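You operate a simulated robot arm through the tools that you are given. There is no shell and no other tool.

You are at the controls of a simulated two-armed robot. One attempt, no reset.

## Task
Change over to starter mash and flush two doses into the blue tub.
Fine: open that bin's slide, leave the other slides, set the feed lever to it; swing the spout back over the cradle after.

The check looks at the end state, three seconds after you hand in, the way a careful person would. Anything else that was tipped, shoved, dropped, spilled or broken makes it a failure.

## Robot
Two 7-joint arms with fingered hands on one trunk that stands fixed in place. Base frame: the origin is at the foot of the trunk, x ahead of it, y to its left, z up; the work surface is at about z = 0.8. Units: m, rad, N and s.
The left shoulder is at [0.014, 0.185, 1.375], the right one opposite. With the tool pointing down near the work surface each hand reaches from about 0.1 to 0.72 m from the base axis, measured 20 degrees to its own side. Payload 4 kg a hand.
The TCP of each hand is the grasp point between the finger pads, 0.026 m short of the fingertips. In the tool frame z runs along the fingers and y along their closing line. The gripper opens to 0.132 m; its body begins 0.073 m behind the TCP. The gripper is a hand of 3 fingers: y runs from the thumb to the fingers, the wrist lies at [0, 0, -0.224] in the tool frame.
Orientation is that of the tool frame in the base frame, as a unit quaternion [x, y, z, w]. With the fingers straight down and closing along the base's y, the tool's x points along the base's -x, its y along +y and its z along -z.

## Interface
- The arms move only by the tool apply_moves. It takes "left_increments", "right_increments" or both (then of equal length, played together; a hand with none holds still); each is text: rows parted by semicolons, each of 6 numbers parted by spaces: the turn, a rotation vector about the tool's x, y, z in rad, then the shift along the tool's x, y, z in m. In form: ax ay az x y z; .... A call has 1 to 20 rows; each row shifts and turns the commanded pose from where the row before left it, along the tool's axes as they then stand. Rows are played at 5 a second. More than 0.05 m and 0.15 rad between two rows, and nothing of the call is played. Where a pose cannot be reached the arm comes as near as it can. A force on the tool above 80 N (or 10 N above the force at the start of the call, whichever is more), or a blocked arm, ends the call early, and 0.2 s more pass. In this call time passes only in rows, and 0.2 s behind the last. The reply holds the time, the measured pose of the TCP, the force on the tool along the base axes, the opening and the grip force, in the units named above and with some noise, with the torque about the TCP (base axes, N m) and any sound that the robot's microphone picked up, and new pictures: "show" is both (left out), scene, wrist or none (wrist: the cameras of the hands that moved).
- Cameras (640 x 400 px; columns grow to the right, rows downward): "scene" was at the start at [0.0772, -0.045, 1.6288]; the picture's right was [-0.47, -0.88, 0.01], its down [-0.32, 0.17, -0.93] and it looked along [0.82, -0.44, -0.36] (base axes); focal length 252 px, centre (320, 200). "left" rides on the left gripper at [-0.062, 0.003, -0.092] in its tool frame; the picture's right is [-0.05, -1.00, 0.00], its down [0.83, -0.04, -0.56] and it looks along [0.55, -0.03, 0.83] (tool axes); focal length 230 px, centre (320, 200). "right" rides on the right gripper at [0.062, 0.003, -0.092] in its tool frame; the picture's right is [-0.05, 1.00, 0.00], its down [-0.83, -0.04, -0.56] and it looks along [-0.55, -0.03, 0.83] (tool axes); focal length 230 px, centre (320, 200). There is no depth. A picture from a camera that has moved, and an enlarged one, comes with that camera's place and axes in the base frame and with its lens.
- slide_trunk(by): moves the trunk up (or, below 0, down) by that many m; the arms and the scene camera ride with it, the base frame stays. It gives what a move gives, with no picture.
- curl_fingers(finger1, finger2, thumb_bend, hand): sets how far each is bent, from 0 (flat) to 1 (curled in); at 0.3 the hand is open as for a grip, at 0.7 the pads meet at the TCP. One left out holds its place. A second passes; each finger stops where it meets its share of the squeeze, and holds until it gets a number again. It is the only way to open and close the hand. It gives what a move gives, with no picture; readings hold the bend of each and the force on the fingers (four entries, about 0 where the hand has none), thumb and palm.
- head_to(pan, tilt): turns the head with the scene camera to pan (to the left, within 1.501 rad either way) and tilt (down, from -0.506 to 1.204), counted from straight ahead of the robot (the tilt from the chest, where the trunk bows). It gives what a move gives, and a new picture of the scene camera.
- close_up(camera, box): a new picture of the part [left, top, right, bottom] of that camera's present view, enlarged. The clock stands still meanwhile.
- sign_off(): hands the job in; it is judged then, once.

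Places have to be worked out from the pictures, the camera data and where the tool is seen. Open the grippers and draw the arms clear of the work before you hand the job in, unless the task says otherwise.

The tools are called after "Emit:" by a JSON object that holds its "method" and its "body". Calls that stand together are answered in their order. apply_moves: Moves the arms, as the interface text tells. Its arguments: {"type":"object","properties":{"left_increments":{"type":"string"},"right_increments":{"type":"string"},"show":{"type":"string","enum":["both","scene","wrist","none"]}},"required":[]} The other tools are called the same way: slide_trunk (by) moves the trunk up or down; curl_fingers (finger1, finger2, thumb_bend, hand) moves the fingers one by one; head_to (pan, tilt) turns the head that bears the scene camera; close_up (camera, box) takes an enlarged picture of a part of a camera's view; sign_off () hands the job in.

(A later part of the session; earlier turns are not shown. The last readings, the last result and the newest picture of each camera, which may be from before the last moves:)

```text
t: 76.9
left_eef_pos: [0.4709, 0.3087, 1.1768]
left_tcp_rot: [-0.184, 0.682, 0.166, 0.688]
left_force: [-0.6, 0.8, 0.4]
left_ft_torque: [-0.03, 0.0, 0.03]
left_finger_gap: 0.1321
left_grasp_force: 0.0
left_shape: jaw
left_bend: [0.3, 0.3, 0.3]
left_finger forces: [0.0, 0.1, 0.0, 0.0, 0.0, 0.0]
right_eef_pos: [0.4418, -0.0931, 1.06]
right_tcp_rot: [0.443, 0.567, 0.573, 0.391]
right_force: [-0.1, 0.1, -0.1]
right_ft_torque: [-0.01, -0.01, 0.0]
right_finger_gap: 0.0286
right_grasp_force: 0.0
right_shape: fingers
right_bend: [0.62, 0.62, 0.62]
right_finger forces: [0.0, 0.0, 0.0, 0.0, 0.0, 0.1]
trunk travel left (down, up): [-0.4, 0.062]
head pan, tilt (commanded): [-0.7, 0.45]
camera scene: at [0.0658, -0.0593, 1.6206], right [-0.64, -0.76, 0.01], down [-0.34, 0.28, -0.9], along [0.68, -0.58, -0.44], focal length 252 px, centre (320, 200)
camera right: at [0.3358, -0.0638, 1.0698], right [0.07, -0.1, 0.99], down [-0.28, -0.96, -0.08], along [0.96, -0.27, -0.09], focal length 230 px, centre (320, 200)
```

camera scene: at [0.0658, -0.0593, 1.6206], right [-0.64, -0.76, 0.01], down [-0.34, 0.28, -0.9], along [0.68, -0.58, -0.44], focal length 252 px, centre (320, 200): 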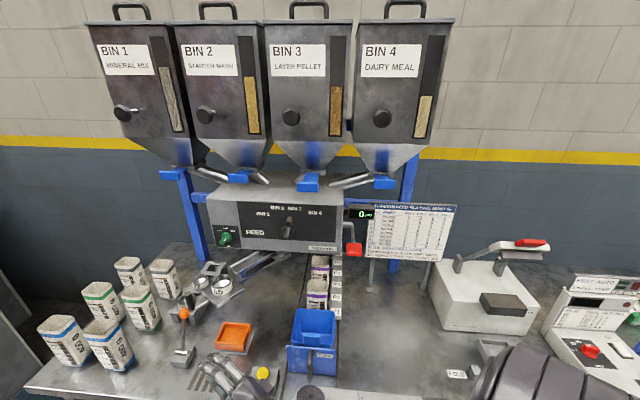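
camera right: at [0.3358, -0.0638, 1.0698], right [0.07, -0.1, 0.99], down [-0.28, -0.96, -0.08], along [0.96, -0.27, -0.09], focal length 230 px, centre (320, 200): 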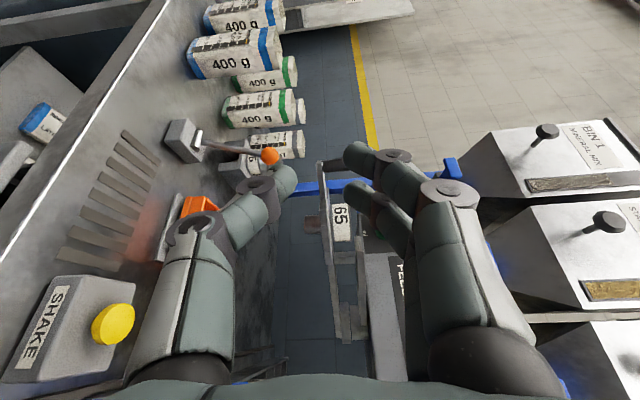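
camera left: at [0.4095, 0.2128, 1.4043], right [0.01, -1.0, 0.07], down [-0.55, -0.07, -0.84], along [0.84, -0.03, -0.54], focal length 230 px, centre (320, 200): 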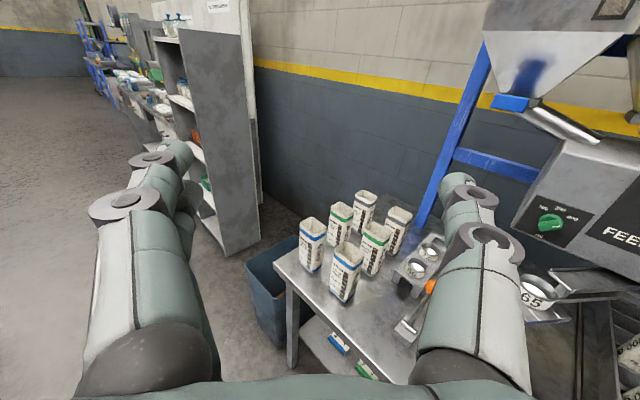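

Mid-roll freed the arm: it extends forward with no limits reported. Now I'll raise the hand to slide height in free space.

Emit:
{"method": "apply_moves", "body": {"right_increments": "0 0 0 0 0.045 0.01;0 0 0 0 0.045 0.01;0 0 0 0 0.045 0.01;0 0 0 0 0.045 0.01;0 0 0 0 0.045 0.01;0 0 0 0 0.04 0.01", "show": "both"}}

```text
t: 78.3
left_eef_pos: [0.4707, 0.3087, 1.1781]
left_tcp_rot: [-0.186, 0.682, 0.165, 0.688]
left_force: [0.2, 0.0, 0.0]
left_ft_torque: [0.0, 0.02, 0.02]
left_finger_gap: 0.132
left_grasp_force: 0.1
left_shape: jaw
left_bend: [0.3, 0.3, 0.3]
left_finger forces: [0.0, 0.0, 0.1, 0.0, 0.0, 0.0]
right_eef_pos: [0.4149, -0.0559, 1.143]
right_tcp_rot: [0.443, 0.567, 0.573, 0.392]
right_force: [0.5, 0.2, -0.1]
right_ft_torque: [0.0, 0.03, 0.01]
right_finger_gap: 0.0291
right_grasp_force: 0.0
right_shape: fingers
right_bend: [0.62, 0.62, 0.62]
right_finger forces: [0.0, 0.0, 0.0, 0.0, 0.1, 0.1]
right hand out of reach, approached as far as the arm can: row 1, 2, 3, 4, 5, 6
trunk travel left (down, up): [-0.4, 0.062]
head pan, tilt (commanded): [-0.7, 0.45]
camera scene: at [0.0654, -0.0594, 1.6206], right [-0.64, -0.76, 0.01], down [-0.34, 0.28, -0.9], along [0.68, -0.58, -0.44], focal length 252 px, centre (320, 200)
camera right: at [0.3082, -0.0262, 1.1536], right [0.07, -0.1, 0.99], down [-0.28, -0.96, -0.08], along [0.96, -0.27, -0.09], focal length 230 px, centre (320, 200)
```

scene: 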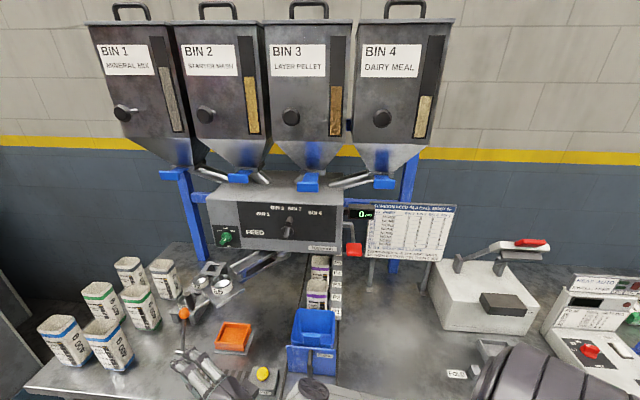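
right: 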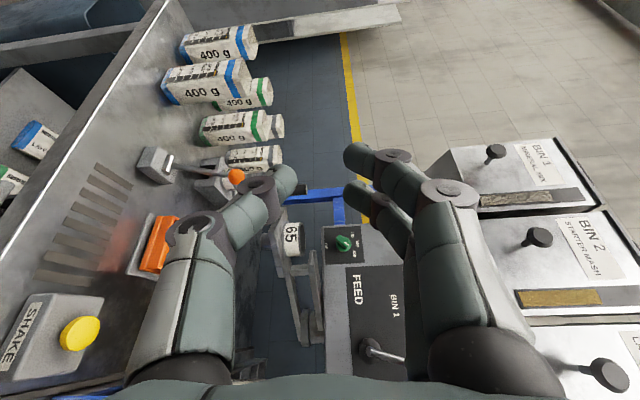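

The same boundary point appeared, so in this posture I can't rise while folded. I'll go lower and extend forward first (free space up to the spout handle), then rise.

Emit:
{"method": "apply_moves", "body": {"right_increments": "0 0 0 0 -0.04 0.01;0 0 0 0 -0.04 0.01;0 0 0 0 0 0.04;0 0 0 0 0 0.04;0 0 0 0 0.01 0.04;0 0 0 0 0.02 0.02;0 0 0 0 0.04 0;0 0 0 0 0.04 0", "show": "both"}}

```text
t: 80.1
left_eef_pos: [0.4702, 0.3088, 1.1779]
left_tcp_rot: [-0.185, 0.682, 0.166, 0.688]
left_force: [0.1, 0.1, -0.5]
left_ft_torque: [0.0, 0.01, -0.01]
left_finger_gap: 0.1318
left_grasp_force: 0.1
left_shape: jaw
left_bend: [0.3, 0.3, 0.3]
left_finger forces: [0.0, 0.0, 0.1, 0.1, 0.0, 0.0]
right_eef_pos: [0.4156, -0.0682, 1.1318]
right_tcp_rot: [0.444, 0.567, 0.573, 0.392]
right_force: [0.7, 0.7, -1.1]
right_ft_torque: [0.01, 0.0, 0.01]
right_finger_gap: 0.0286
right_grasp_force: 0.0
right_shape: fingers
right_bend: [0.62, 0.62, 0.62]
right_finger forces: [0.0, 0.1, 0.1, 0.1, 0.1, 0.0]
right hand out of reach, approached as far as the arm can: row 2, 3, 4, 5, 6, 7, 8
trunk travel left (down, up): [-0.4, 0.062]
head pan, tilt (commanded): [-0.7, 0.45]
camera scene: at [0.0648, -0.0597, 1.6207], right [-0.64, -0.76, 0.01], down [-0.34, 0.28, -0.9], along [0.68, -0.58, -0.44], focal length 252 px, centre (320, 200)
camera right: at [0.3096, -0.0382, 1.1423], right [0.07, -0.1, 0.99], down [-0.28, -0.96, -0.08], along [0.96, -0.27, -0.09], focal length 230 px, centre (320, 200)
```

scene: 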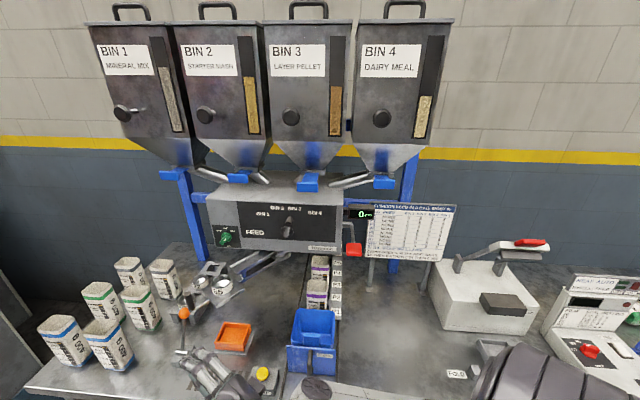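
right: 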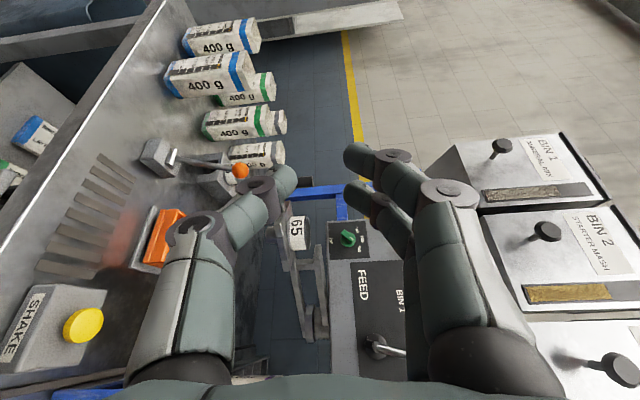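

I need to see the arm's actual posture, so I'll look down at it with the head camera.

Emit:
{"method": "head_to", "body": {"pan": -0.5, "tilt": 1.2}}

Emit:
{"method": "head_to", "body": {"pan": -1.5, "tilt": 1.0}}

```text
t: 81.2
left_eef_pos: [0.4709, 0.307, 1.1765]
left_tcp_rot: [-0.184, 0.682, 0.166, 0.688]
left_force: [-0.4, -0.1, -0.2]
left_ft_torque: [0.0, 0.01, 0.0]
left_finger_gap: 0.132
left_grasp_force: 0.1
left_shape: jaw
left_bend: [0.3, 0.3, 0.3]
left_finger forces: [0.0, 0.1, 0.0, 0.0, 0.1, 0.1]
right_eef_pos: [0.4159, -0.0686, 1.1313]
right_tcp_rot: [0.443, 0.567, 0.574, 0.391]
right_force: [-0.3, 0.1, -0.3]
right_ft_torque: [0.0, 0.0, -0.01]
right_finger_gap: 0.029
right_grasp_force: 0.1
right_shape: fingers
right_bend: [0.62, 0.62, 0.62]
right_finger forces: [0.0, 0.0, 0.1, 0.0, 0.1, 0.0]
trunk travel left (down, up): [-0.4, 0.062]
head pan, tilt (commanded): [-0.499, 1.201]
camera scene: at [0.0435, -0.0275, 1.5627], right [-0.48, -0.88, 0.01], down [-0.82, 0.45, -0.35], along [0.31, -0.17, -0.94], focal length 252 px, centre (320, 200)
```

scene: 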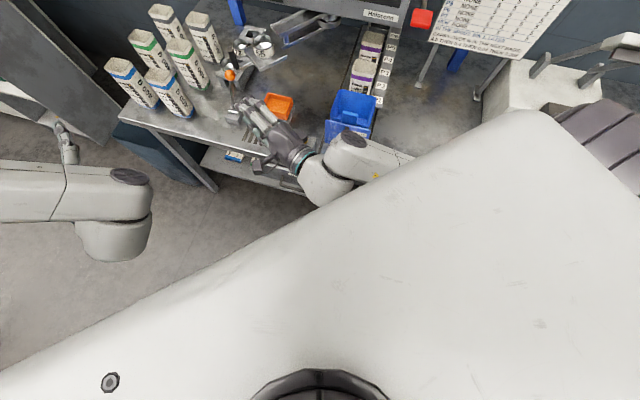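

```text
t: 82.5
left_eef_pos: [0.4697, 0.3085, 1.1773]
left_tcp_rot: [-0.186, 0.682, 0.166, 0.688]
left_force: [0.5, 0.1, 0.1]
left_ft_torque: [0.0, 0.05, -0.02]
left_finger_gap: 0.1322
left_grasp_force: 0.1
left_shape: jaw
left_bend: [0.3, 0.3, 0.3]
left_finger forces: [0.0, 0.1, 0.0, 0.0, 0.1, 0.1]
right_eef_pos: [0.4173, -0.0675, 1.1321]
right_tcp_rot: [0.443, 0.566, 0.574, 0.392]
right_force: [0.1, 0.6, -0.3]
right_ft_torque: [-0.02, -0.01, -0.01]
right_finger_gap: 0.0286
right_grasp_force: 0.1
right_shape: fingers
right_bend: [0.62, 0.62, 0.62]
right_finger forces: [0.0, 0.0, 0.0, 0.0, 0.0, 0.1]
trunk travel left (down, up): [-0.4, 0.062]
head pan, tilt (commanded): [-1.499, 1.0]
camera scene: at [-0.0003, -0.0702, 1.5758], right [-1.0, -0.07, 0.01], down [-0.07, 0.84, -0.54], along [0.03, -0.54, -0.84], focal length 252 px, centre (320, 200)
```

scene: 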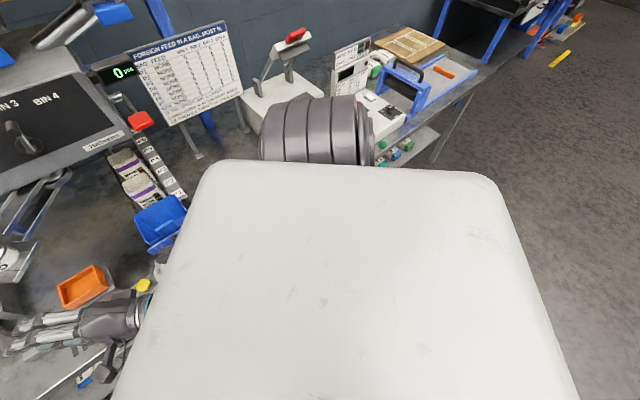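

I have a better idea. The left arm's limit was wrist angle rather than reach, and a vertical pinch (thumb below, fingers above the lip) tolerates an angled approach, so the left hand can do the slide. I'll send the right hand back along its known path to the right, near the paddle where it will be useful.

Emit:
{"method": "apply_moves", "body": {"right_increments": "0 0 0.15 0 0 0;0 0 0.15 0 0 0;0 0 0.15 0 0 0;0 0 0.15 0 0 0;0 0 0.15 0 0 0;0 0 0.15 0 0 0;0 0 0.15 0 0 0;0 0 0.15 0 0 0;0 0 0.15 0 0 0;0 0 0.15 0 0 0;-0.08 0 0 0 0.045 0;-0.08 0 0 0 0.045 0;-0.08 0 0 0 0.045 0;-0.08 0 0 0 0.045 0", "show": "both"}}

Emit:
{"method": "head_to", "body": {"pan": -0.7, "tilt": 0.5}}

```text
t: 85.5
left_eef_pos: [0.4696, 0.3059, 1.1786]
left_tcp_rot: [-0.186, 0.682, 0.167, 0.688]
left_force: [0.0, 0.7, -0.1]
left_ft_torque: [0.01, -0.03, 0.02]
left_finger_gap: 0.1317
left_grasp_force: 0.0
left_shape: jaw
left_bend: [0.3, 0.3, 0.3]
left_finger forces: [0.0, 0.1, 0.1, 0.1, 0.1, 0.0]
right_eef_pos: [0.4318, -0.2362, 1.1016]
right_tcp_rot: [0.717, 0.002, 0.697, 0.009]
right_force: [0.4, -0.8, 0.8]
right_ft_torque: [0.03, 0.0, -0.01]
right_finger_gap: 0.0289
right_grasp_force: 0.0
right_shape: fingers
right_bend: [0.62, 0.62, 0.62]
right_finger forces: [0.0, 0.0, 0.0, 0.1, 0.1, 0.1]
right hand out of reach, approached as far as the arm can: row 11, 12, 13, 14
trunk travel left (down, up): [-0.4, 0.062]
head pan, tilt (commanded): [-1.499, 1.0]
camera scene: at [-0.0002, -0.0713, 1.5757], right [-1.0, -0.07, 0.01], down [-0.07, 0.84, -0.54], along [0.03, -0.54, -0.84], focal length 252 px, centre (320, 200)
camera right: at [0.3414, -0.239, 1.1653], right [-0.01, -1.0, -0.04], down [-0.58, 0.04, -0.82], along [0.82, 0.01, -0.58], focal length 230 px, centre (320, 200)
```

scene: 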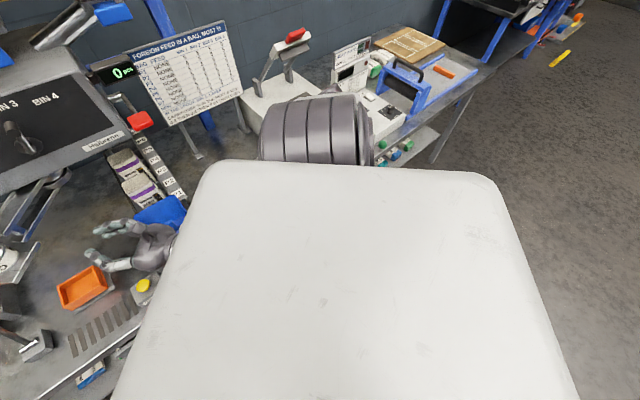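
right: 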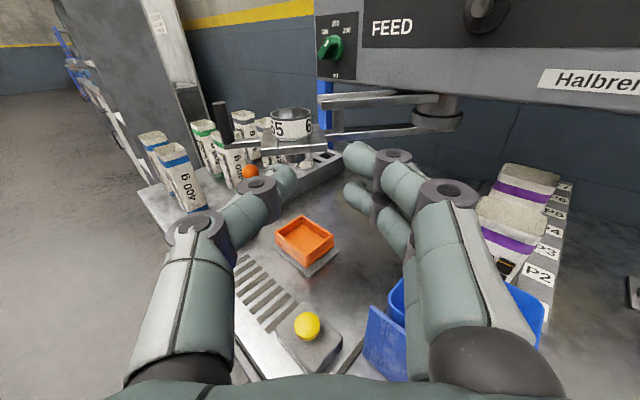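

```text
t: 86.6
left_eef_pos: [0.4701, 0.3082, 1.1772]
left_tcp_rot: [-0.186, 0.682, 0.167, 0.688]
left_force: [0.6, 0.1, -0.1]
left_ft_torque: [0.0, -0.01, 0.01]
left_finger_gap: 0.132
left_grasp_force: 0.1
left_shape: jaw
left_bend: [0.3, 0.3, 0.3]
left_finger forces: [0.0, 0.1, 0.0, 0.0, 0.0, 0.0]
right_eef_pos: [0.432, -0.2363, 1.1014]
right_tcp_rot: [0.717, 0.003, 0.697, 0.009]
right_force: [0.0, 0.2, 0.0]
right_ft_torque: [0.03, -0.02, -0.03]
right_finger_gap: 0.029
right_grasp_force: 0.1
right_shape: fingers
right_bend: [0.62, 0.62, 0.62]
right_finger forces: [0.1, 0.0, 0.0, 0.0, 0.1, 0.1]
trunk travel left (down, up): [-0.4, 0.062]
head pan, tilt (commanded): [-0.7, 0.499]
camera scene: at [0.0646, -0.0597, 1.6161], right [-0.64, -0.76, 0.01], down [-0.38, 0.31, -0.87], along [0.67, -0.57, -0.49], focal length 252 px, centre (320, 200)
```

scene: 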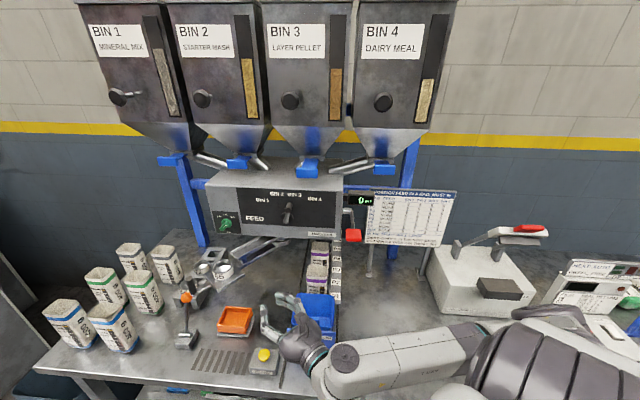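

The right arm retraces fine. I'll continue it to the right toward its waiting spot beside the paddle.

Emit:
{"method": "apply_moves", "body": {"right_increments": "-0.1 0 0 0 0.045 0;-0.1 0 0 0 0.045 0;-0.1 0 0 0 0.045 0;-0.1 0 0 0 0.045 0;-0.1 0 0 0 0.045 0;-0.1 0 0 0 0.045 0;-0.1 0 0 0 0.045 0;-0.08 0 0 0 0.045 0", "show": "both"}}

```text
t: 88.4
left_eef_pos: [0.4713, 0.3076, 1.1783]
left_tcp_rot: [-0.185, 0.682, 0.167, 0.688]
left_force: [0.8, 1.2, 0.4]
left_ft_torque: [-0.03, -0.01, 0.01]
left_finger_gap: 0.1322
left_grasp_force: 0.0
left_shape: jaw
left_bend: [0.3, 0.3, 0.3]
left_finger forces: [0.0, 0.0, 0.1, 0.0, 0.0, 0.1]
right_eef_pos: [0.3074, -0.5652, 1.1141]
right_tcp_rot: [0.66, -0.263, 0.644, 0.283]
right_force: [0.3, 1.3, -0.1]
right_ft_torque: [0.03, -0.02, 0.0]
right_finger_gap: 0.0288
right_grasp_force: 0.0
right_shape: fingers
right_bend: [0.62, 0.62, 0.62]
right_finger forces: [0.1, 0.1, 0.1, 0.0, 0.0, 0.1]
trunk travel left (down, up): [-0.4, 0.062]
head pan, tilt (commanded): [-0.7, 0.499]
camera scene: at [0.0644, -0.0594, 1.6162], right [-0.64, -0.76, 0.01], down [-0.38, 0.31, -0.87], along [0.67, -0.57, -0.49], focal length 252 px, centre (320, 200)
camera right: at [0.242, -0.5011, 1.1752], right [-0.71, -0.7, -0.02], down [-0.38, 0.41, -0.83], along [0.59, -0.58, -0.56], focal length 230 px, centre (320, 200)
```

scene: 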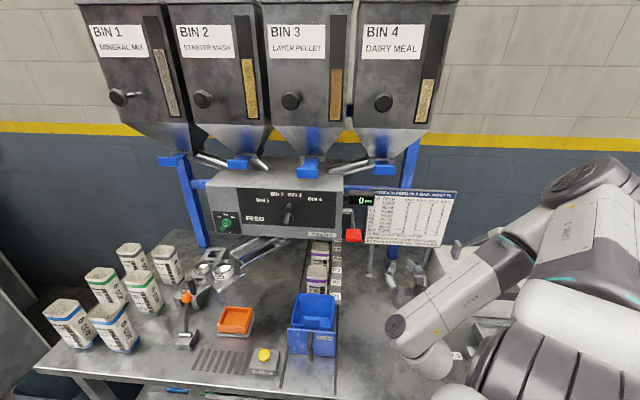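
right: 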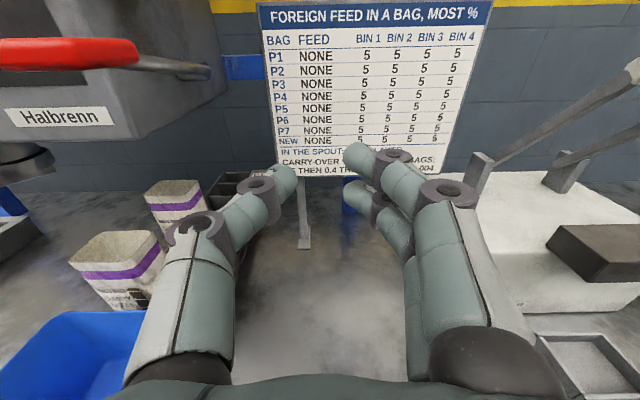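

The right hand is parked beside the paddle with mobility. The chart and counter are clear, and still 0 pcs. Now I'll bring the left hand up and toward the middle, yawing it inward.

Emit:
{"method": "apply_moves", "body": {"left_increments": "0.1 0 0 -0.027 -0.035 0;0.1 0 0 -0.027 -0.035 0;0.1 0 0 -0.027 -0.035 0;0.1 0 0 -0.027 -0.035 0;0.1 0 0 -0.027 -0.035 0;0.1 0 0 -0.027 -0.035 0;0.1 0 0 0 -0.03 0.02", "show": "none"}}

Emit:
{"method": "apply_moves", "body": {"left_increments": "0 0 0.15 0 0 0;0 0 0.15 0 0 0;0 0 0.15 0 0 0;0 0 0.15 0 0 0;0 0 0.15 0 0 0;0 0 0.15 0 0 0;0 0 0.15 0 0 0;0 0 0.15 0 0 0;0 0 0.15 0 0 0;0 0 0.15 0 0 0;0 0 0.07 0 0 0", "show": "both"}}

```text
t: 90.0
left_eef_pos: [0.5381, 0.0738, 1.345]
left_tcp_rot: [0.064, 0.698, -0.077, 0.709]
left_force: [-0.5, -0.9, -0.4]
left_ft_torque: [-0.03, 0.04, 0.0]
left_finger_gap: 0.1322
left_grasp_force: 0.0
left_shape: jaw
left_bend: [0.3, 0.3, 0.3]
left_finger forces: [0.0, 0.0, 0.1, 0.0, 0.0, 0.0]
right_eef_pos: [0.3087, -0.5678, 1.1107]
right_tcp_rot: [0.661, -0.264, 0.644, 0.281]
right_force: [-0.5, 0.0, 0.8]
right_ft_torque: [0.0, -0.03, 0.03]
right_finger_gap: 0.0289
right_grasp_force: 0.0
right_shape: fingers
right_bend: [0.62, 0.62, 0.62]
right_finger forces: [0.0, 0.0, 0.0, 0.0, 0.0, 0.0]
trunk travel left (down, up): [-0.4, 0.062]
head pan, tilt (commanded): [-0.7, 0.499]
```

```text
t: 92.4
left_eef_pos: [0.537, 0.0785, 1.3452]
left_tcp_rot: [0.537, 0.45, 0.446, 0.557]
left_force: [0.3, 0.1, -0.4]
left_ft_torque: [0.01, -0.02, 0.01]
left_finger_gap: 0.1317
left_grasp_force: 0.0
left_shape: jaw
left_bend: [0.3, 0.3, 0.3]
left_finger forces: [0.1, 0.0, 0.1, 0.1, 0.1, 0.0]
right_eef_pos: [0.3084, -0.5653, 1.112]
right_tcp_rot: [0.661, -0.262, 0.644, 0.282]
right_force: [0.1, -0.2, 0.0]
right_ft_torque: [0.01, 0.02, 0.0]
right_finger_gap: 0.0288
right_grasp_force: 0.0
right_shape: fingers
right_bend: [0.62, 0.62, 0.62]
right_finger forces: [0.0, 0.1, 0.1, 0.1, 0.1, 0.0]
trunk travel left (down, up): [-0.4, 0.062]
head pan, tilt (commanded): [-0.7, 0.499]
camera scene: at [0.0646, -0.0598, 1.6161], right [-0.64, -0.76, 0.01], down [-0.38, 0.31, -0.87], along [0.67, -0.57, -0.49], focal length 252 px, centre (320, 200)
camera left: at [0.4341, 0.0363, 1.3488], right [0.0, -0.07, -1.0], down [-0.38, 0.92, -0.07], along [0.92, 0.38, -0.02], focal length 230 px, centre (320, 200)
```

scene: 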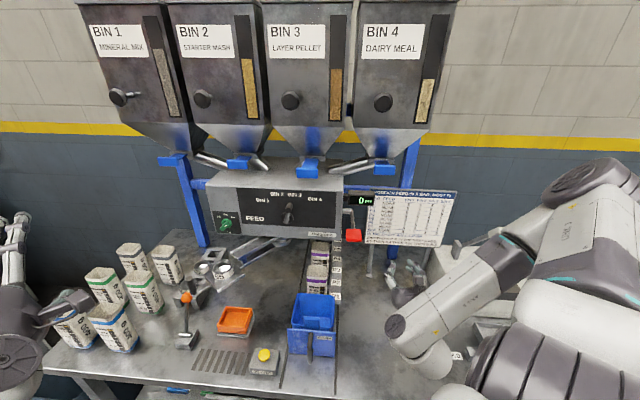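
left: 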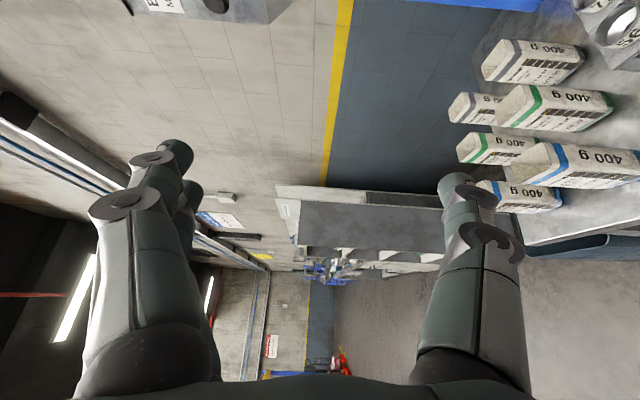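

On reflection, the tab really is out of the left arm's reach by about 3 cm, so the right arm must do it. It should go over the top with the hand yawed at the machine and raised, so the wrist stays far enough from the shoulder. I'll move the left hand out of the way and bring the right hand right, forward and up.

Emit:
{"method": "apply_moves", "body": {"left_increments": "0 0 0 0.04 0 -0.01;0 0 0 0.04 0 -0.01;0 0 0 0.04 0 -0.01;0 0 0 0.04 0 -0.01;0 0 0 0.04 0 0;0 0 0 0 0 0;0 0 0 0 0 0;0 0 0 0 0 0;0 0 0 0 0 0;0 0 0 0 0 0;0 0 0 0 0 0", "right_increments": "0 0 0 0 0.045 0;0 0 0 0 0.045 0;0 0 0 0 0.045 0.01;0 0 0 0.04 0 0.02;0 0 0 0.04 0 0.02;0 0 0 0.045 0 0;0 0 0 0.045 0 0;0 0 0 0.045 0 0;0 0 0 0.045 0 0;0 0 0 0.045 0 0;0 0 0 0.045 0 0", "show": "both"}}

```text
t: 94.8
left_eef_pos: [0.5143, 0.2294, 1.399]
left_tcp_rot: [0.536, 0.45, 0.446, 0.557]
left_force: [0.1, 0.2, -0.1]
left_ft_torque: [0.01, 0.0, -0.01]
left_finger_gap: 0.1318
left_grasp_force: 0.0
left_shape: jaw
left_bend: [0.3, 0.3, 0.3]
left_finger forces: [0.0, 0.0, 0.0, 0.0, 0.0, 0.0]
left hand out of reach, approached as far as the arm can: row 2, 3, 4
right_eef_pos: [0.2695, -0.7063, 1.4608]
right_tcp_rot: [0.66, -0.263, 0.645, 0.281]
right_force: [-0.2, 0.7, 0.0]
right_ft_torque: [-0.02, -0.02, -0.02]
right_finger_gap: 0.0289
right_grasp_force: 0.0
right_shape: fingers
right_bend: [0.62, 0.62, 0.62]
right_finger forces: [0.0, 0.0, 0.1, 0.0, 0.0, 0.0]
right hand out of reach, approached as far as the arm can: row 7, 8, 9
trunk travel left (down, up): [-0.4, 0.062]
head pan, tilt (commanded): [-0.7, 0.499]
camera scene: at [0.0652, -0.0585, 1.6162], right [-0.64, -0.76, 0.01], down [-0.38, 0.31, -0.87], along [0.67, -0.57, -0.49], focal length 252 px, centre (320, 200)
camera right: at [0.2041, -0.6418, 1.5232], right [-0.71, -0.7, -0.02], down [-0.39, 0.41, -0.83], along [0.59, -0.58, -0.56], focal length 230 px, centre (320, 200)
camera left: at [0.4107, 0.1869, 1.402], right [0.0, -0.08, -1.0], down [-0.38, 0.92, -0.07], along [0.92, 0.38, -0.03], focal length 230 px, centre (320, 200)
```

scene: 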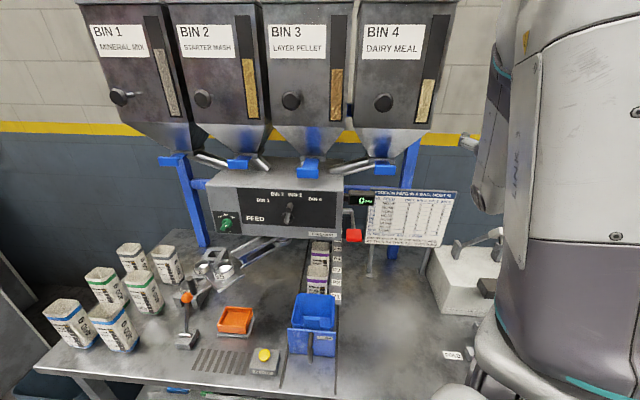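
right: 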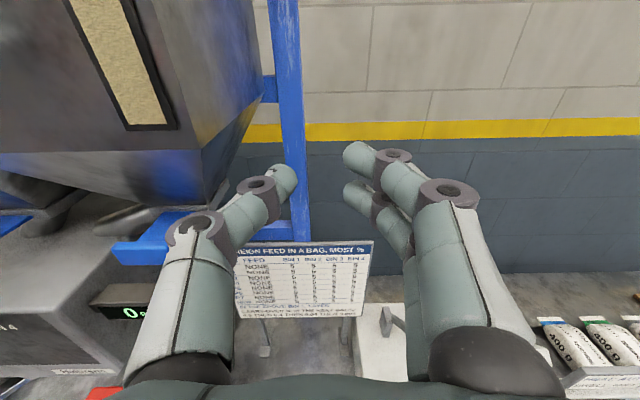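
left: 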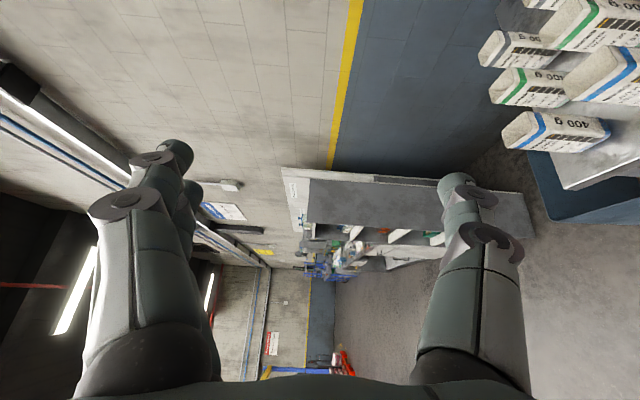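

The arm is now elbow-up on the right, with the hand just right of bin 4. I'll pull back from the bins, rise to about z=1.6, and start moving left in front of them.

Emit:
{"method": "apply_moves", "body": {"right_increments": "0 0 0 0.02 0 -0.04;0 0 0 0.03 0 -0.038;0 0 0 0.045 0 0;0 0 0 0.045 0 0;0 0 0 0 -0.045 0;0 0 0 0 -0.045 0;0 0 0 0 -0.045 0;0 0 0 0 -0.045 0", "show": "both"}}

```text
t: 96.6
left_eef_pos: [0.5105, 0.2274, 1.4006]
left_tcp_rot: [0.537, 0.449, 0.447, 0.557]
left_force: [0.4, -0.2, 0.2]
left_ft_torque: [0.02, 0.02, -0.02]
left_finger_gap: 0.1321
left_grasp_force: 0.1
left_shape: jaw
left_bend: [0.3, 0.3, 0.3]
left_finger forces: [0.0, 0.0, 0.0, 0.1, 0.0, 0.0]
right_eef_pos: [0.32, -0.6692, 1.5816]
right_tcp_rot: [0.66, -0.263, 0.644, 0.284]
right_force: [-0.2, 0.2, 0.0]
right_ft_torque: [0.03, 0.0, 0.03]
right_finger_gap: 0.0287
right_grasp_force: 0.0
right_shape: fingers
right_bend: [0.62, 0.62, 0.62]
right_finger forces: [0.0, 0.0, 0.0, 0.0, 0.0, 0.0]
right hand out of reach, approached as far as the arm can: row 1, 2, 6, 7, 8
trunk travel left (down, up): [-0.4, 0.062]
head pan, tilt (commanded): [-0.7, 0.499]
camera scene: at [0.0613, -0.0604, 1.6163], right [-0.64, -0.76, 0.01], down [-0.37, 0.31, -0.87], along [0.67, -0.57, -0.49], focal length 252 px, centre (320, 200)
camera right: at [0.2557, -0.6054, 1.6438], right [-0.71, -0.7, -0.02], down [-0.38, 0.41, -0.83], along [0.59, -0.58, -0.56], focal length 230 px, centre (320, 200)
```

scene: 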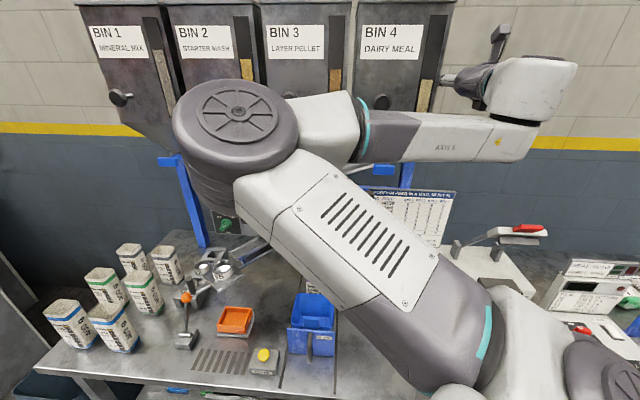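
right: 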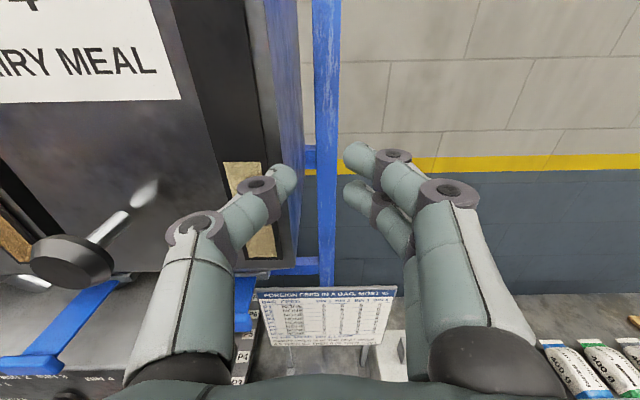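

The solver swung the elbow left again and brought the hand close to bin 4's edge. I'll back off and retrace to the known elbow-right posture. From there I'll cross low in front of the table, which stretches the arm out of its singular posture.

Emit:
{"method": "apply_moves", "body": {"right_increments": "0 0 0 0 0 -0.04;0 0 0 0 0.045 0;0 0 0 0 0.045 0;0 0 0 -0.045 0.02 0;0 0 0 -0.045 0 0;0 0 0 -0.045 0 0;0 0 0 -0.045 0 0;0 0 0 -0.045 0 0;0 0 0 -0.045 0 0;0 0 0 -0.045 0 0;0 0 0 -0.045 0 0", "show": "both"}}

```text
t: 99.0
left_eef_pos: [0.512, 0.2259, 1.4002]
left_tcp_rot: [0.536, 0.45, 0.446, 0.557]
left_force: [0.1, -0.5, 0.3]
left_ft_torque: [0.02, -0.01, 0.0]
left_finger_gap: 0.1317
left_grasp_force: 0.1
left_shape: jaw
left_bend: [0.3, 0.3, 0.3]
left_finger forces: [0.0, 0.0, 0.1, 0.0, 0.0, 0.0]
right_eef_pos: [0.2019, -0.7396, 1.2208]
right_tcp_rot: [0.661, -0.262, 0.644, 0.282]
right_force: [0.5, 0.0, 0.5]
right_ft_torque: [-0.03, 0.01, 0.04]
right_finger_gap: 0.0287
right_grasp_force: 0.0
right_shape: fingers
right_bend: [0.62, 0.62, 0.62]
right_finger forces: [0.0, 0.1, 0.1, 0.0, 0.0, 0.0]
right hand out of reach, approached as far as the arm can: row 1
trunk travel left (down, up): [-0.4, 0.062]
head pan, tilt (commanded): [-0.7, 0.499]
camera scene: at [0.0637, -0.0618, 1.6161], right [-0.64, -0.76, 0.01], down [-0.38, 0.31, -0.87], along [0.67, -0.56, -0.49], focal length 252 px, centre (320, 200)
camera right: at [0.1373, -0.6758, 1.2825], right [-0.71, -0.7, -0.02], down [-0.39, 0.41, -0.83], along [0.59, -0.58, -0.56], focal length 230 px, centre (320, 200)
```

scene: 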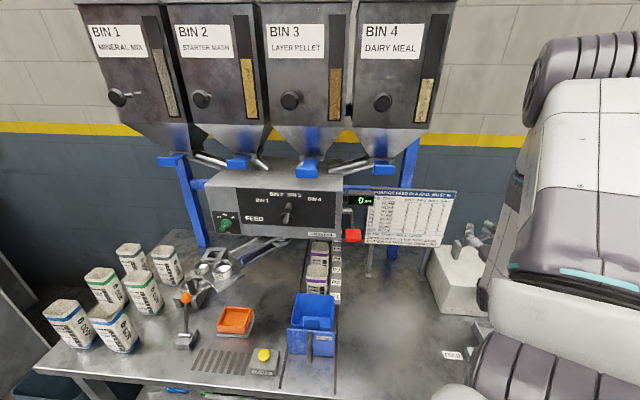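
right: 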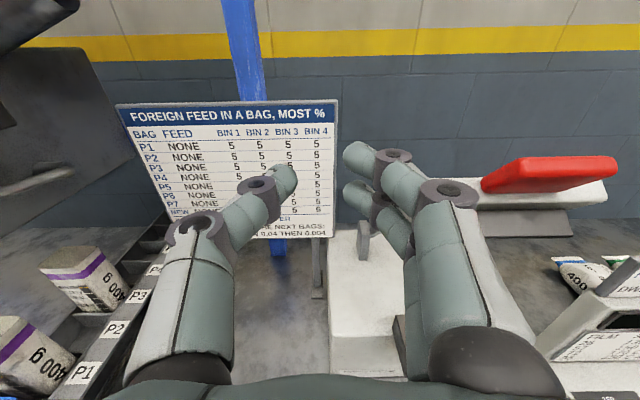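

The elbow is right and up, and the hand is clear. I'll now retrace to the left, low and yawing outward, as I did before.

Emit:
{"method": "apply_moves", "body": {"right_increments": "0 0 0 -0.022 -0.04 -0.01;0 0 0 -0.022 -0.04 -0.01;0 0 0 -0.022 -0.04 -0.01;0 0 0 -0.022 -0.04 -0.01;0 0 0 -0.022 -0.04 -0.01;0 0 0 0 0 -0.02;0.1 0 0 0 -0.045 0;0.1 0 0 0 -0.045 0;0.1 0 0 0 -0.045 0;0.1 0 0 0 -0.045 0;0.1 0 0 0 -0.045 0;0.1 0 0 0 -0.045 0;0.1 0 0 0 -0.045 0;0.1 0 0 0 -0.045 0", "show": "both"}}

```text
t: 102.0
left_eef_pos: [0.513, 0.2285, 1.4003]
left_tcp_rot: [0.536, 0.451, 0.447, 0.557]
left_force: [0.9, 0.3, -0.7]
left_ft_torque: [0.01, 0.01, -0.02]
left_finger_gap: 0.1318
left_grasp_force: 0.0
left_shape: jaw
left_bend: [0.3, 0.3, 0.3]
left_finger forces: [0.0, 0.0, 0.0, 0.0, 0.0, 0.0]
right_eef_pos: [0.436, -0.2325, 1.0926]
right_tcp_rot: [0.717, 0.01, 0.697, 0.003]
right_force: [-0.6, -0.7, 0.4]
right_ft_torque: [0.0, 0.0, -0.01]
right_finger_gap: 0.0288
right_grasp_force: 0.0
right_shape: fingers
right_bend: [0.62, 0.62, 0.62]
right_finger forces: [0.0, 0.1, 0.0, 0.0, 0.1, 0.1]
right hand out of reach, approached as far as the arm can: row 14
trunk travel left (down, up): [-0.4, 0.062]
head pan, tilt (commanded): [-0.7, 0.499]
camera scene: at [0.0645, -0.0587, 1.6162], right [-0.64, -0.76, 0.01], down [-0.38, 0.31, -0.87], along [0.67, -0.57, -0.49], focal length 252 px, centre (320, 200)
camera right: at [0.346, -0.2354, 1.1578], right [0.01, -1.0, -0.03], down [-0.58, 0.02, -0.81], along [0.81, 0.03, -0.58], focal length 230 px, centre (320, 200)
```

scene: 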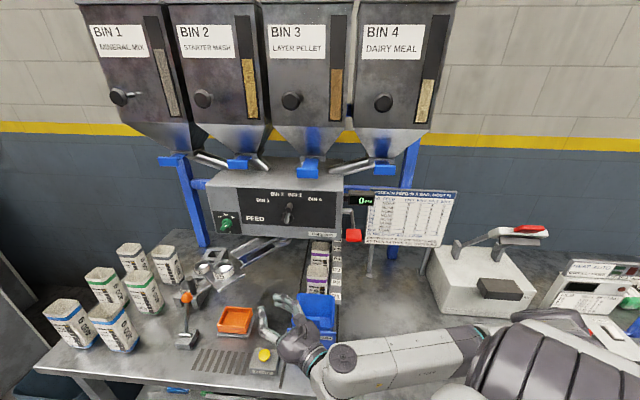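
right: 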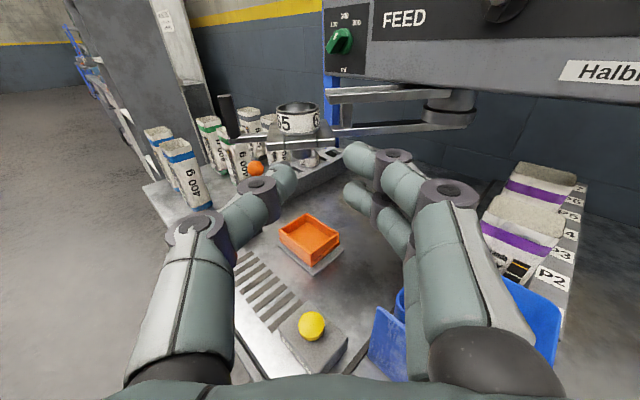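

That went smoothly. I'll drop slightly to about z=1.03, continue left, and then extend forward in the open area left of the spout handle.

Emit:
{"method": "apply_moves", "body": {"right_increments": "0.05 0 0 -0.03 -0.035 0;0.05 0 0 -0.03 -0.035 0;0.06 0 0 -0.01 -0.045 0;0.06 0 0 0 -0.045 0;0.06 0 0 0 -0.045 0;0 0 0 0 0 0.035;0 0 0 0 0 0.035;0 0 0 0 0 0.035", "show": "both"}}

```text
t: 103.8
left_eef_pos: [0.5128, 0.2282, 1.3995]
left_tcp_rot: [0.537, 0.451, 0.446, 0.557]
left_force: [1.2, 0.7, 0.2]
left_ft_torque: [-0.03, 0.0, -0.04]
left_finger_gap: 0.1316
left_grasp_force: 0.1
left_shape: jaw
left_bend: [0.3, 0.3, 0.3]
left_finger forces: [0.0, 0.0, 0.0, 0.0, 0.0, 0.0]
right_eef_pos: [0.4484, -0.0789, 1.0283]
right_tcp_rot: [0.712, 0.107, 0.687, -0.098]
right_force: [-0.3, -0.5, 0.3]
right_ft_torque: [-0.03, 0.0, -0.01]
right_finger_gap: 0.0288
right_grasp_force: 0.1
right_shape: fingers
right_bend: [0.62, 0.62, 0.62]
right_finger forces: [0.0, 0.0, 0.0, 0.0, 0.0, 0.0]
right hand out of reach, approached as far as the arm can: row 5, 6, 7, 8
trunk travel left (down, up): [-0.4, 0.062]
head pan, tilt (commanded): [-0.7, 0.499]
camera scene: at [0.0646, -0.0594, 1.6162], right [-0.64, -0.76, 0.01], down [-0.38, 0.31, -0.87], along [0.67, -0.57, -0.49], focal length 252 px, centre (320, 200)
camera right: at [0.362, -0.1073, 1.0934], right [0.28, -0.96, -0.04], down [-0.57, -0.13, -0.81], along [0.77, 0.26, -0.58], focal length 230 px, centre (320, 200)
```

scene: 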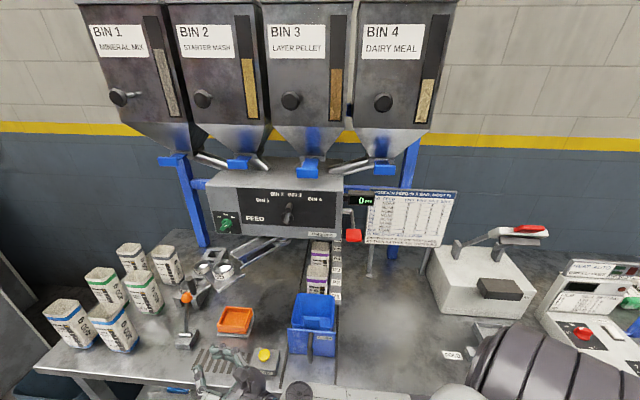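
right: 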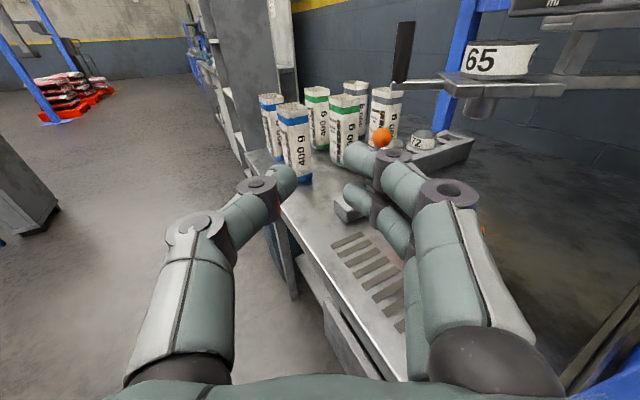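

It's stuck again going forward. I'll try very small forward steps in case this is a near-singular posture that needs gradual motion.

Emit:
{"method": "apply_moves", "body": {"right_increments": "0 0 0 0 0 0.008;0 0 0 0 0 0.008;0 0 0 0 0 0.008;0 0 0 0 0 0.008;0 0 0 0 0 0.008;0 0 0 0 0 0.008;0 0 0 0 0 0.008;0 0 0 0 0 0.008;0 0 0 0 0 0.008;0 0 0 0 0 0.008", "show": "none"}}

Emit:
{"method": "apply_moves", "body": {"right_increments": "0 0 0 -0.03 0 0;0 0 0 -0.03 0 0;0 0 0 0 0 0.02;0 0 0 0 0 0.02;0 0 0 0 0 0.02", "show": "none"}}

```text
t: 106.0
left_eef_pos: [0.5129, 0.2285, 1.4002]
left_tcp_rot: [0.537, 0.45, 0.447, 0.557]
left_force: [0.3, -0.1, 0.0]
left_ft_torque: [-0.02, 0.0, 0.01]
left_finger_gap: 0.1322
left_grasp_force: 0.0
left_shape: jaw
left_bend: [0.3, 0.3, 0.3]
left_finger forces: [0.1, 0.0, 0.0, 0.1, 0.0, 0.0]
right_eef_pos: [0.4615, -0.0917, 1.031]
right_tcp_rot: [0.712, 0.107, 0.687, -0.098]
right_force: [-0.3, 0.3, 0.3]
right_ft_torque: [0.01, 0.0, -0.01]
right_finger_gap: 0.0284
right_grasp_force: 0.0
right_shape: fingers
right_bend: [0.62, 0.62, 0.62]
right_finger forces: [0.0, 0.1, 0.0, 0.0, 0.1, 0.0]
right hand out of reach, approached as far as the arm can: row 1, 2, 3, 4, 5, 6, 7, 8, 9, 10
trunk travel left (down, up): [-0.4, 0.062]
head pan, tilt (commanded): [-0.7, 0.499]
```

```text
t: 107.2
left_eef_pos: [0.5135, 0.228, 1.4002]
left_tcp_rot: [0.536, 0.451, 0.447, 0.557]
left_force: [-0.2, -0.3, -0.2]
left_ft_torque: [0.01, 0.02, 0.0]
left_finger_gap: 0.132
left_grasp_force: 0.0
left_shape: jaw
left_bend: [0.3, 0.3, 0.3]
left_finger forces: [0.0, 0.1, 0.0, 0.0, 0.0, 0.0]
right_eef_pos: [0.4739, -0.1154, 0.9838]
right_tcp_rot: [0.712, 0.107, 0.687, -0.098]
right_force: [0.5, 1.0, -0.7]
right_ft_torque: [0.03, -0.03, 0.03]
right_finger_gap: 0.0287
right_grasp_force: 0.1
right_shape: fingers
right_bend: [0.62, 0.62, 0.62]
right_finger forces: [0.0, 0.0, 0.0, 0.1, 0.0, 0.0]
right hand out of reach, approached as far as the arm can: row 2, 3, 4, 5
trunk travel left (down, up): [-0.4, 0.062]
head pan, tilt (commanded): [-0.7, 0.499]
```

The constraint looks like the elbow being pinned out sideways. The better route is the elbow-up posture with a mid-range hand roll (thumb below, fingers above), not the extreme roll I used. I'll set mid-roll here, then retrace right.

Emit:
{"method": "apply_moves", "body": {"right_increments": "0 0 0 0.03 0.02 0;0 0 0 0.03 0.03 0;0 0 -0.15 0 0 0;0 0 -0.15 0 0 0;0 0 -0.15 0 0 0;0 0 -0.15 0 0 0;0 0 -0.15 0 0 0;0 0 -0.15 0 0 0;0 0 -0.15 0 0 0;0 0 -0.15 0 0 0;0 0 -0.15 0 0 0;0 0 -0.15 0 0 0;0 -0.08 0 -0.04 0.01 0;0 -0.08 0 -0.04 0.01 0;0 -0.08 0 -0.04 0.01 0;0 -0.08 0 -0.04 0 0;0 -0.08 0 -0.04 0 0;0 -0.08 0 -0.04 0 0", "show": "both"}}

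```text
t: 111.0
left_eef_pos: [0.512, 0.2279, 1.3987]
left_tcp_rot: [0.537, 0.451, 0.446, 0.557]
left_force: [-0.6, -0.2, 0.9]
left_ft_torque: [0.03, 0.01, 0.01]
left_finger_gap: 0.1321
left_grasp_force: 0.0
left_shape: jaw
left_bend: [0.3, 0.3, 0.3]
left_finger forces: [0.0, 0.0, 0.0, 0.0, 0.0, 0.0]
right_eef_pos: [0.4711, -0.3438, 1.0002]
right_tcp_rot: [0.571, 0.451, 0.447, 0.521]
right_force: [1.0, 1.4, -0.3]
right_ft_torque: [0.03, 0.04, -0.02]
right_finger_gap: 0.0285
right_grasp_force: 1.1
right_shape: fingers
right_bend: [0.62, 0.62, 0.62]
right_finger forces: [0.0, 0.1, 0.1, 0.0, 1.4, 0.0]
right hand out of reach, approached as far as the arm can: row 1, 2, 13, 14, 15
trunk travel left (down, up): [-0.4, 0.062]
head pan, tilt (commanded): [-0.7, 0.499]
camera scene: at [0.0646, -0.0595, 1.6162], right [-0.64, -0.76, 0.01], down [-0.38, 0.31, -0.87], along [0.67, -0.57, -0.49], focal length 252 px, centre (320, 200)
camera right: at [0.392, -0.2662, 1.0121], right [0.04, -0.1, 0.99], down [-0.71, -0.71, -0.04], along [0.71, -0.7, -0.1], focal length 230 px, centre (320, 200)
```

scene: 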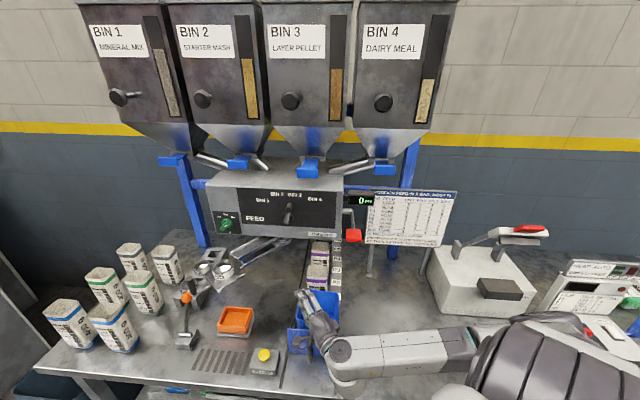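
right: 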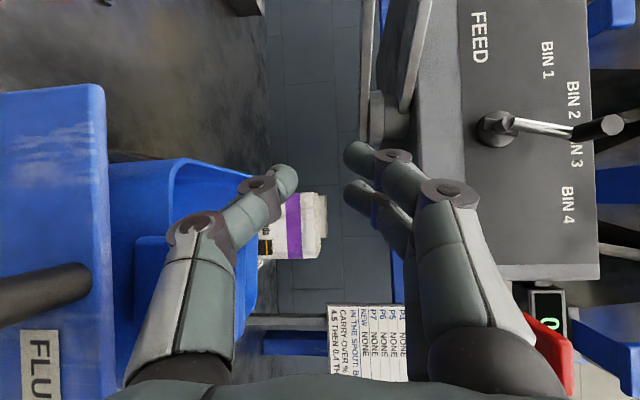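

The thumb is lightly touching the tub (1.4 N) because the hand was low. I'll lift straight up immediately.

Emit:
{"method": "apply_moves", "body": {"right_increments": "0 0 0 0 0.03 0;0 0 0 0 0.035 0;0 0 0 0 0.04 0", "show": "both"}}

```text
t: 111.8
left_eef_pos: [0.5121, 0.2288, 1.3992]
left_tcp_rot: [0.536, 0.45, 0.446, 0.557]
left_force: [0.2, -0.3, 0.3]
left_ft_torque: [0.0, -0.01, 0.05]
left_finger_gap: 0.132
left_grasp_force: 0.1
left_shape: jaw
left_bend: [0.3, 0.3, 0.3]
left_finger forces: [0.0, 0.0, 0.0, 0.1, 0.1, 0.1]
right_eef_pos: [0.4332, -0.3506, 1.0822]
right_tcp_rot: [0.57, 0.453, 0.448, 0.52]
right_force: [-0.2, 0.1, 0.5]
right_ft_torque: [-0.02, 0.0, 0.03]
right_finger_gap: 0.0284
right_grasp_force: 0.0
right_shape: fingers
right_bend: [0.62, 0.62, 0.62]
right_finger forces: [0.1, 0.1, 0.0, 0.0, 0.0, 0.1]
right hand out of reach, approached as far as the arm can: row 1, 2, 3
trunk travel left (down, up): [-0.4, 0.062]
head pan, tilt (commanded): [-0.7, 0.499]
camera scene: at [0.0644, -0.0589, 1.6162], right [-0.64, -0.76, 0.01], down [-0.38, 0.31, -0.87], along [0.67, -0.57, -0.49], focal length 252 px, centre (320, 200)
camera right: at [0.3546, -0.2734, 1.0933], right [0.04, -0.1, 0.99], down [-0.7, -0.71, -0.04], along [0.71, -0.7, -0.1], focal length 230 px, centre (320, 200)
```

scene: 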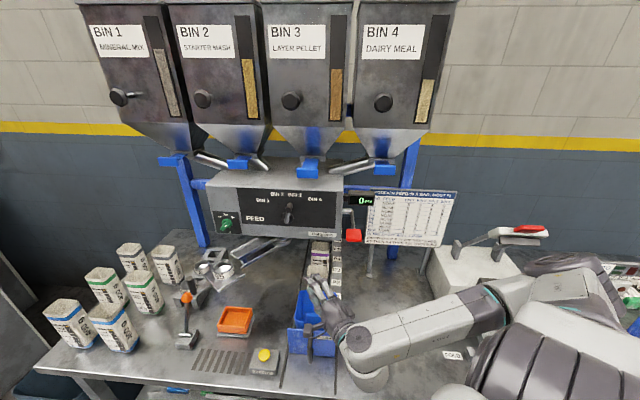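
right: 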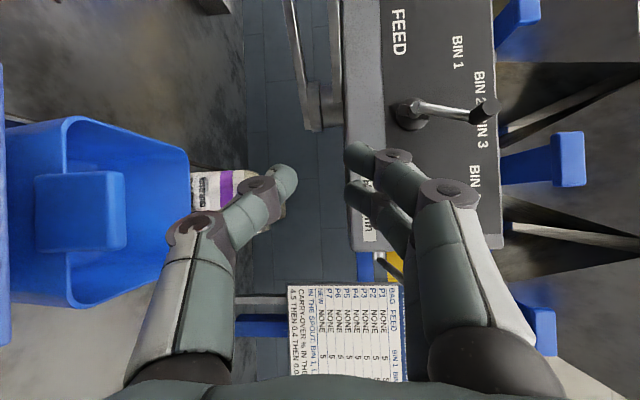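

The contact is gone and the tub looks in place; I'll verify that shortly. I'll continue right and up with mid-roll to return to the elbow-up posture.

Emit:
{"method": "apply_moves", "body": {"right_increments": "0 0 0 -0.042 0.01 -0.018;0 0 0 -0.042 0.01 -0.018;0 0 0 -0.042 0.01 -0.018;0 0 0 -0.042 0.01 -0.018;0 0 0 -0.042 0.01 -0.018;0 0 0 -0.01 0.045 0;0 0 0 -0.01 0.045 0;0 0 0 0 0.045 0;0 0 0 0 0.045 0", "show": "both"}}

```text
t: 113.8
left_eef_pos: [0.5113, 0.2311, 1.3991]
left_tcp_rot: [0.536, 0.45, 0.447, 0.557]
left_force: [0.6, 0.5, 0.9]
left_ft_torque: [-0.01, -0.01, -0.03]
left_finger_gap: 0.1322
left_grasp_force: 0.0
left_shape: jaw
left_bend: [0.3, 0.3, 0.3]
left_finger forces: [0.0, 0.0, 0.1, 0.1, 0.1, 0.1]
right_eef_pos: [0.3295, -0.5922, 1.2953]
right_tcp_rot: [0.57, 0.452, 0.447, 0.52]
right_force: [-0.3, 0.4, -0.3]
right_ft_torque: [0.0, -0.01, -0.01]
right_finger_gap: 0.0283
right_grasp_force: 0.0
right_shape: fingers
right_bend: [0.62, 0.62, 0.62]
right_finger forces: [0.0, 0.0, 0.1, 0.0, 0.0, 0.0]
right hand out of reach, approached as far as the arm can: row 3, 7, 8, 9
trunk travel left (down, up): [-0.4, 0.062]
head pan, tilt (commanded): [-0.7, 0.499]
camera scene: at [0.0636, -0.0579, 1.6163], right [-0.64, -0.76, 0.01], down [-0.38, 0.31, -0.87], along [0.67, -0.57, -0.49], focal length 252 px, centre (320, 200)
camera right: at [0.2514, -0.5152, 1.3057], right [0.04, -0.1, 0.99], down [-0.7, -0.71, -0.04], along [0.71, -0.7, -0.1], focal length 230 px, centre (320, 200)
```

scene: 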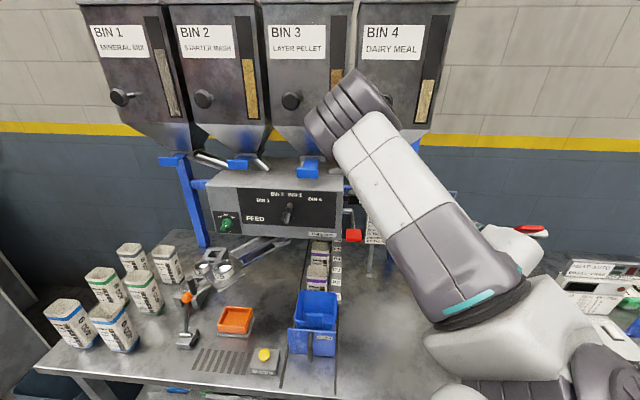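
right: 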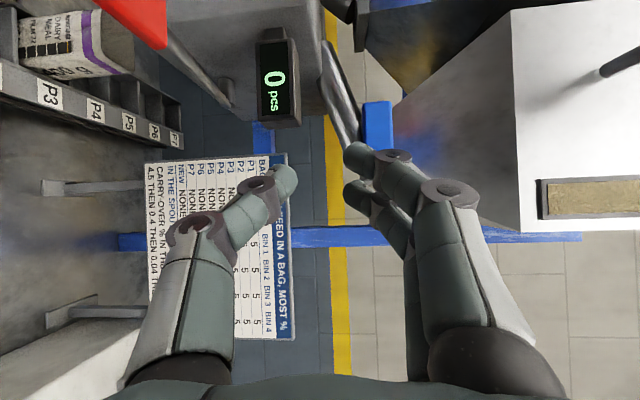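

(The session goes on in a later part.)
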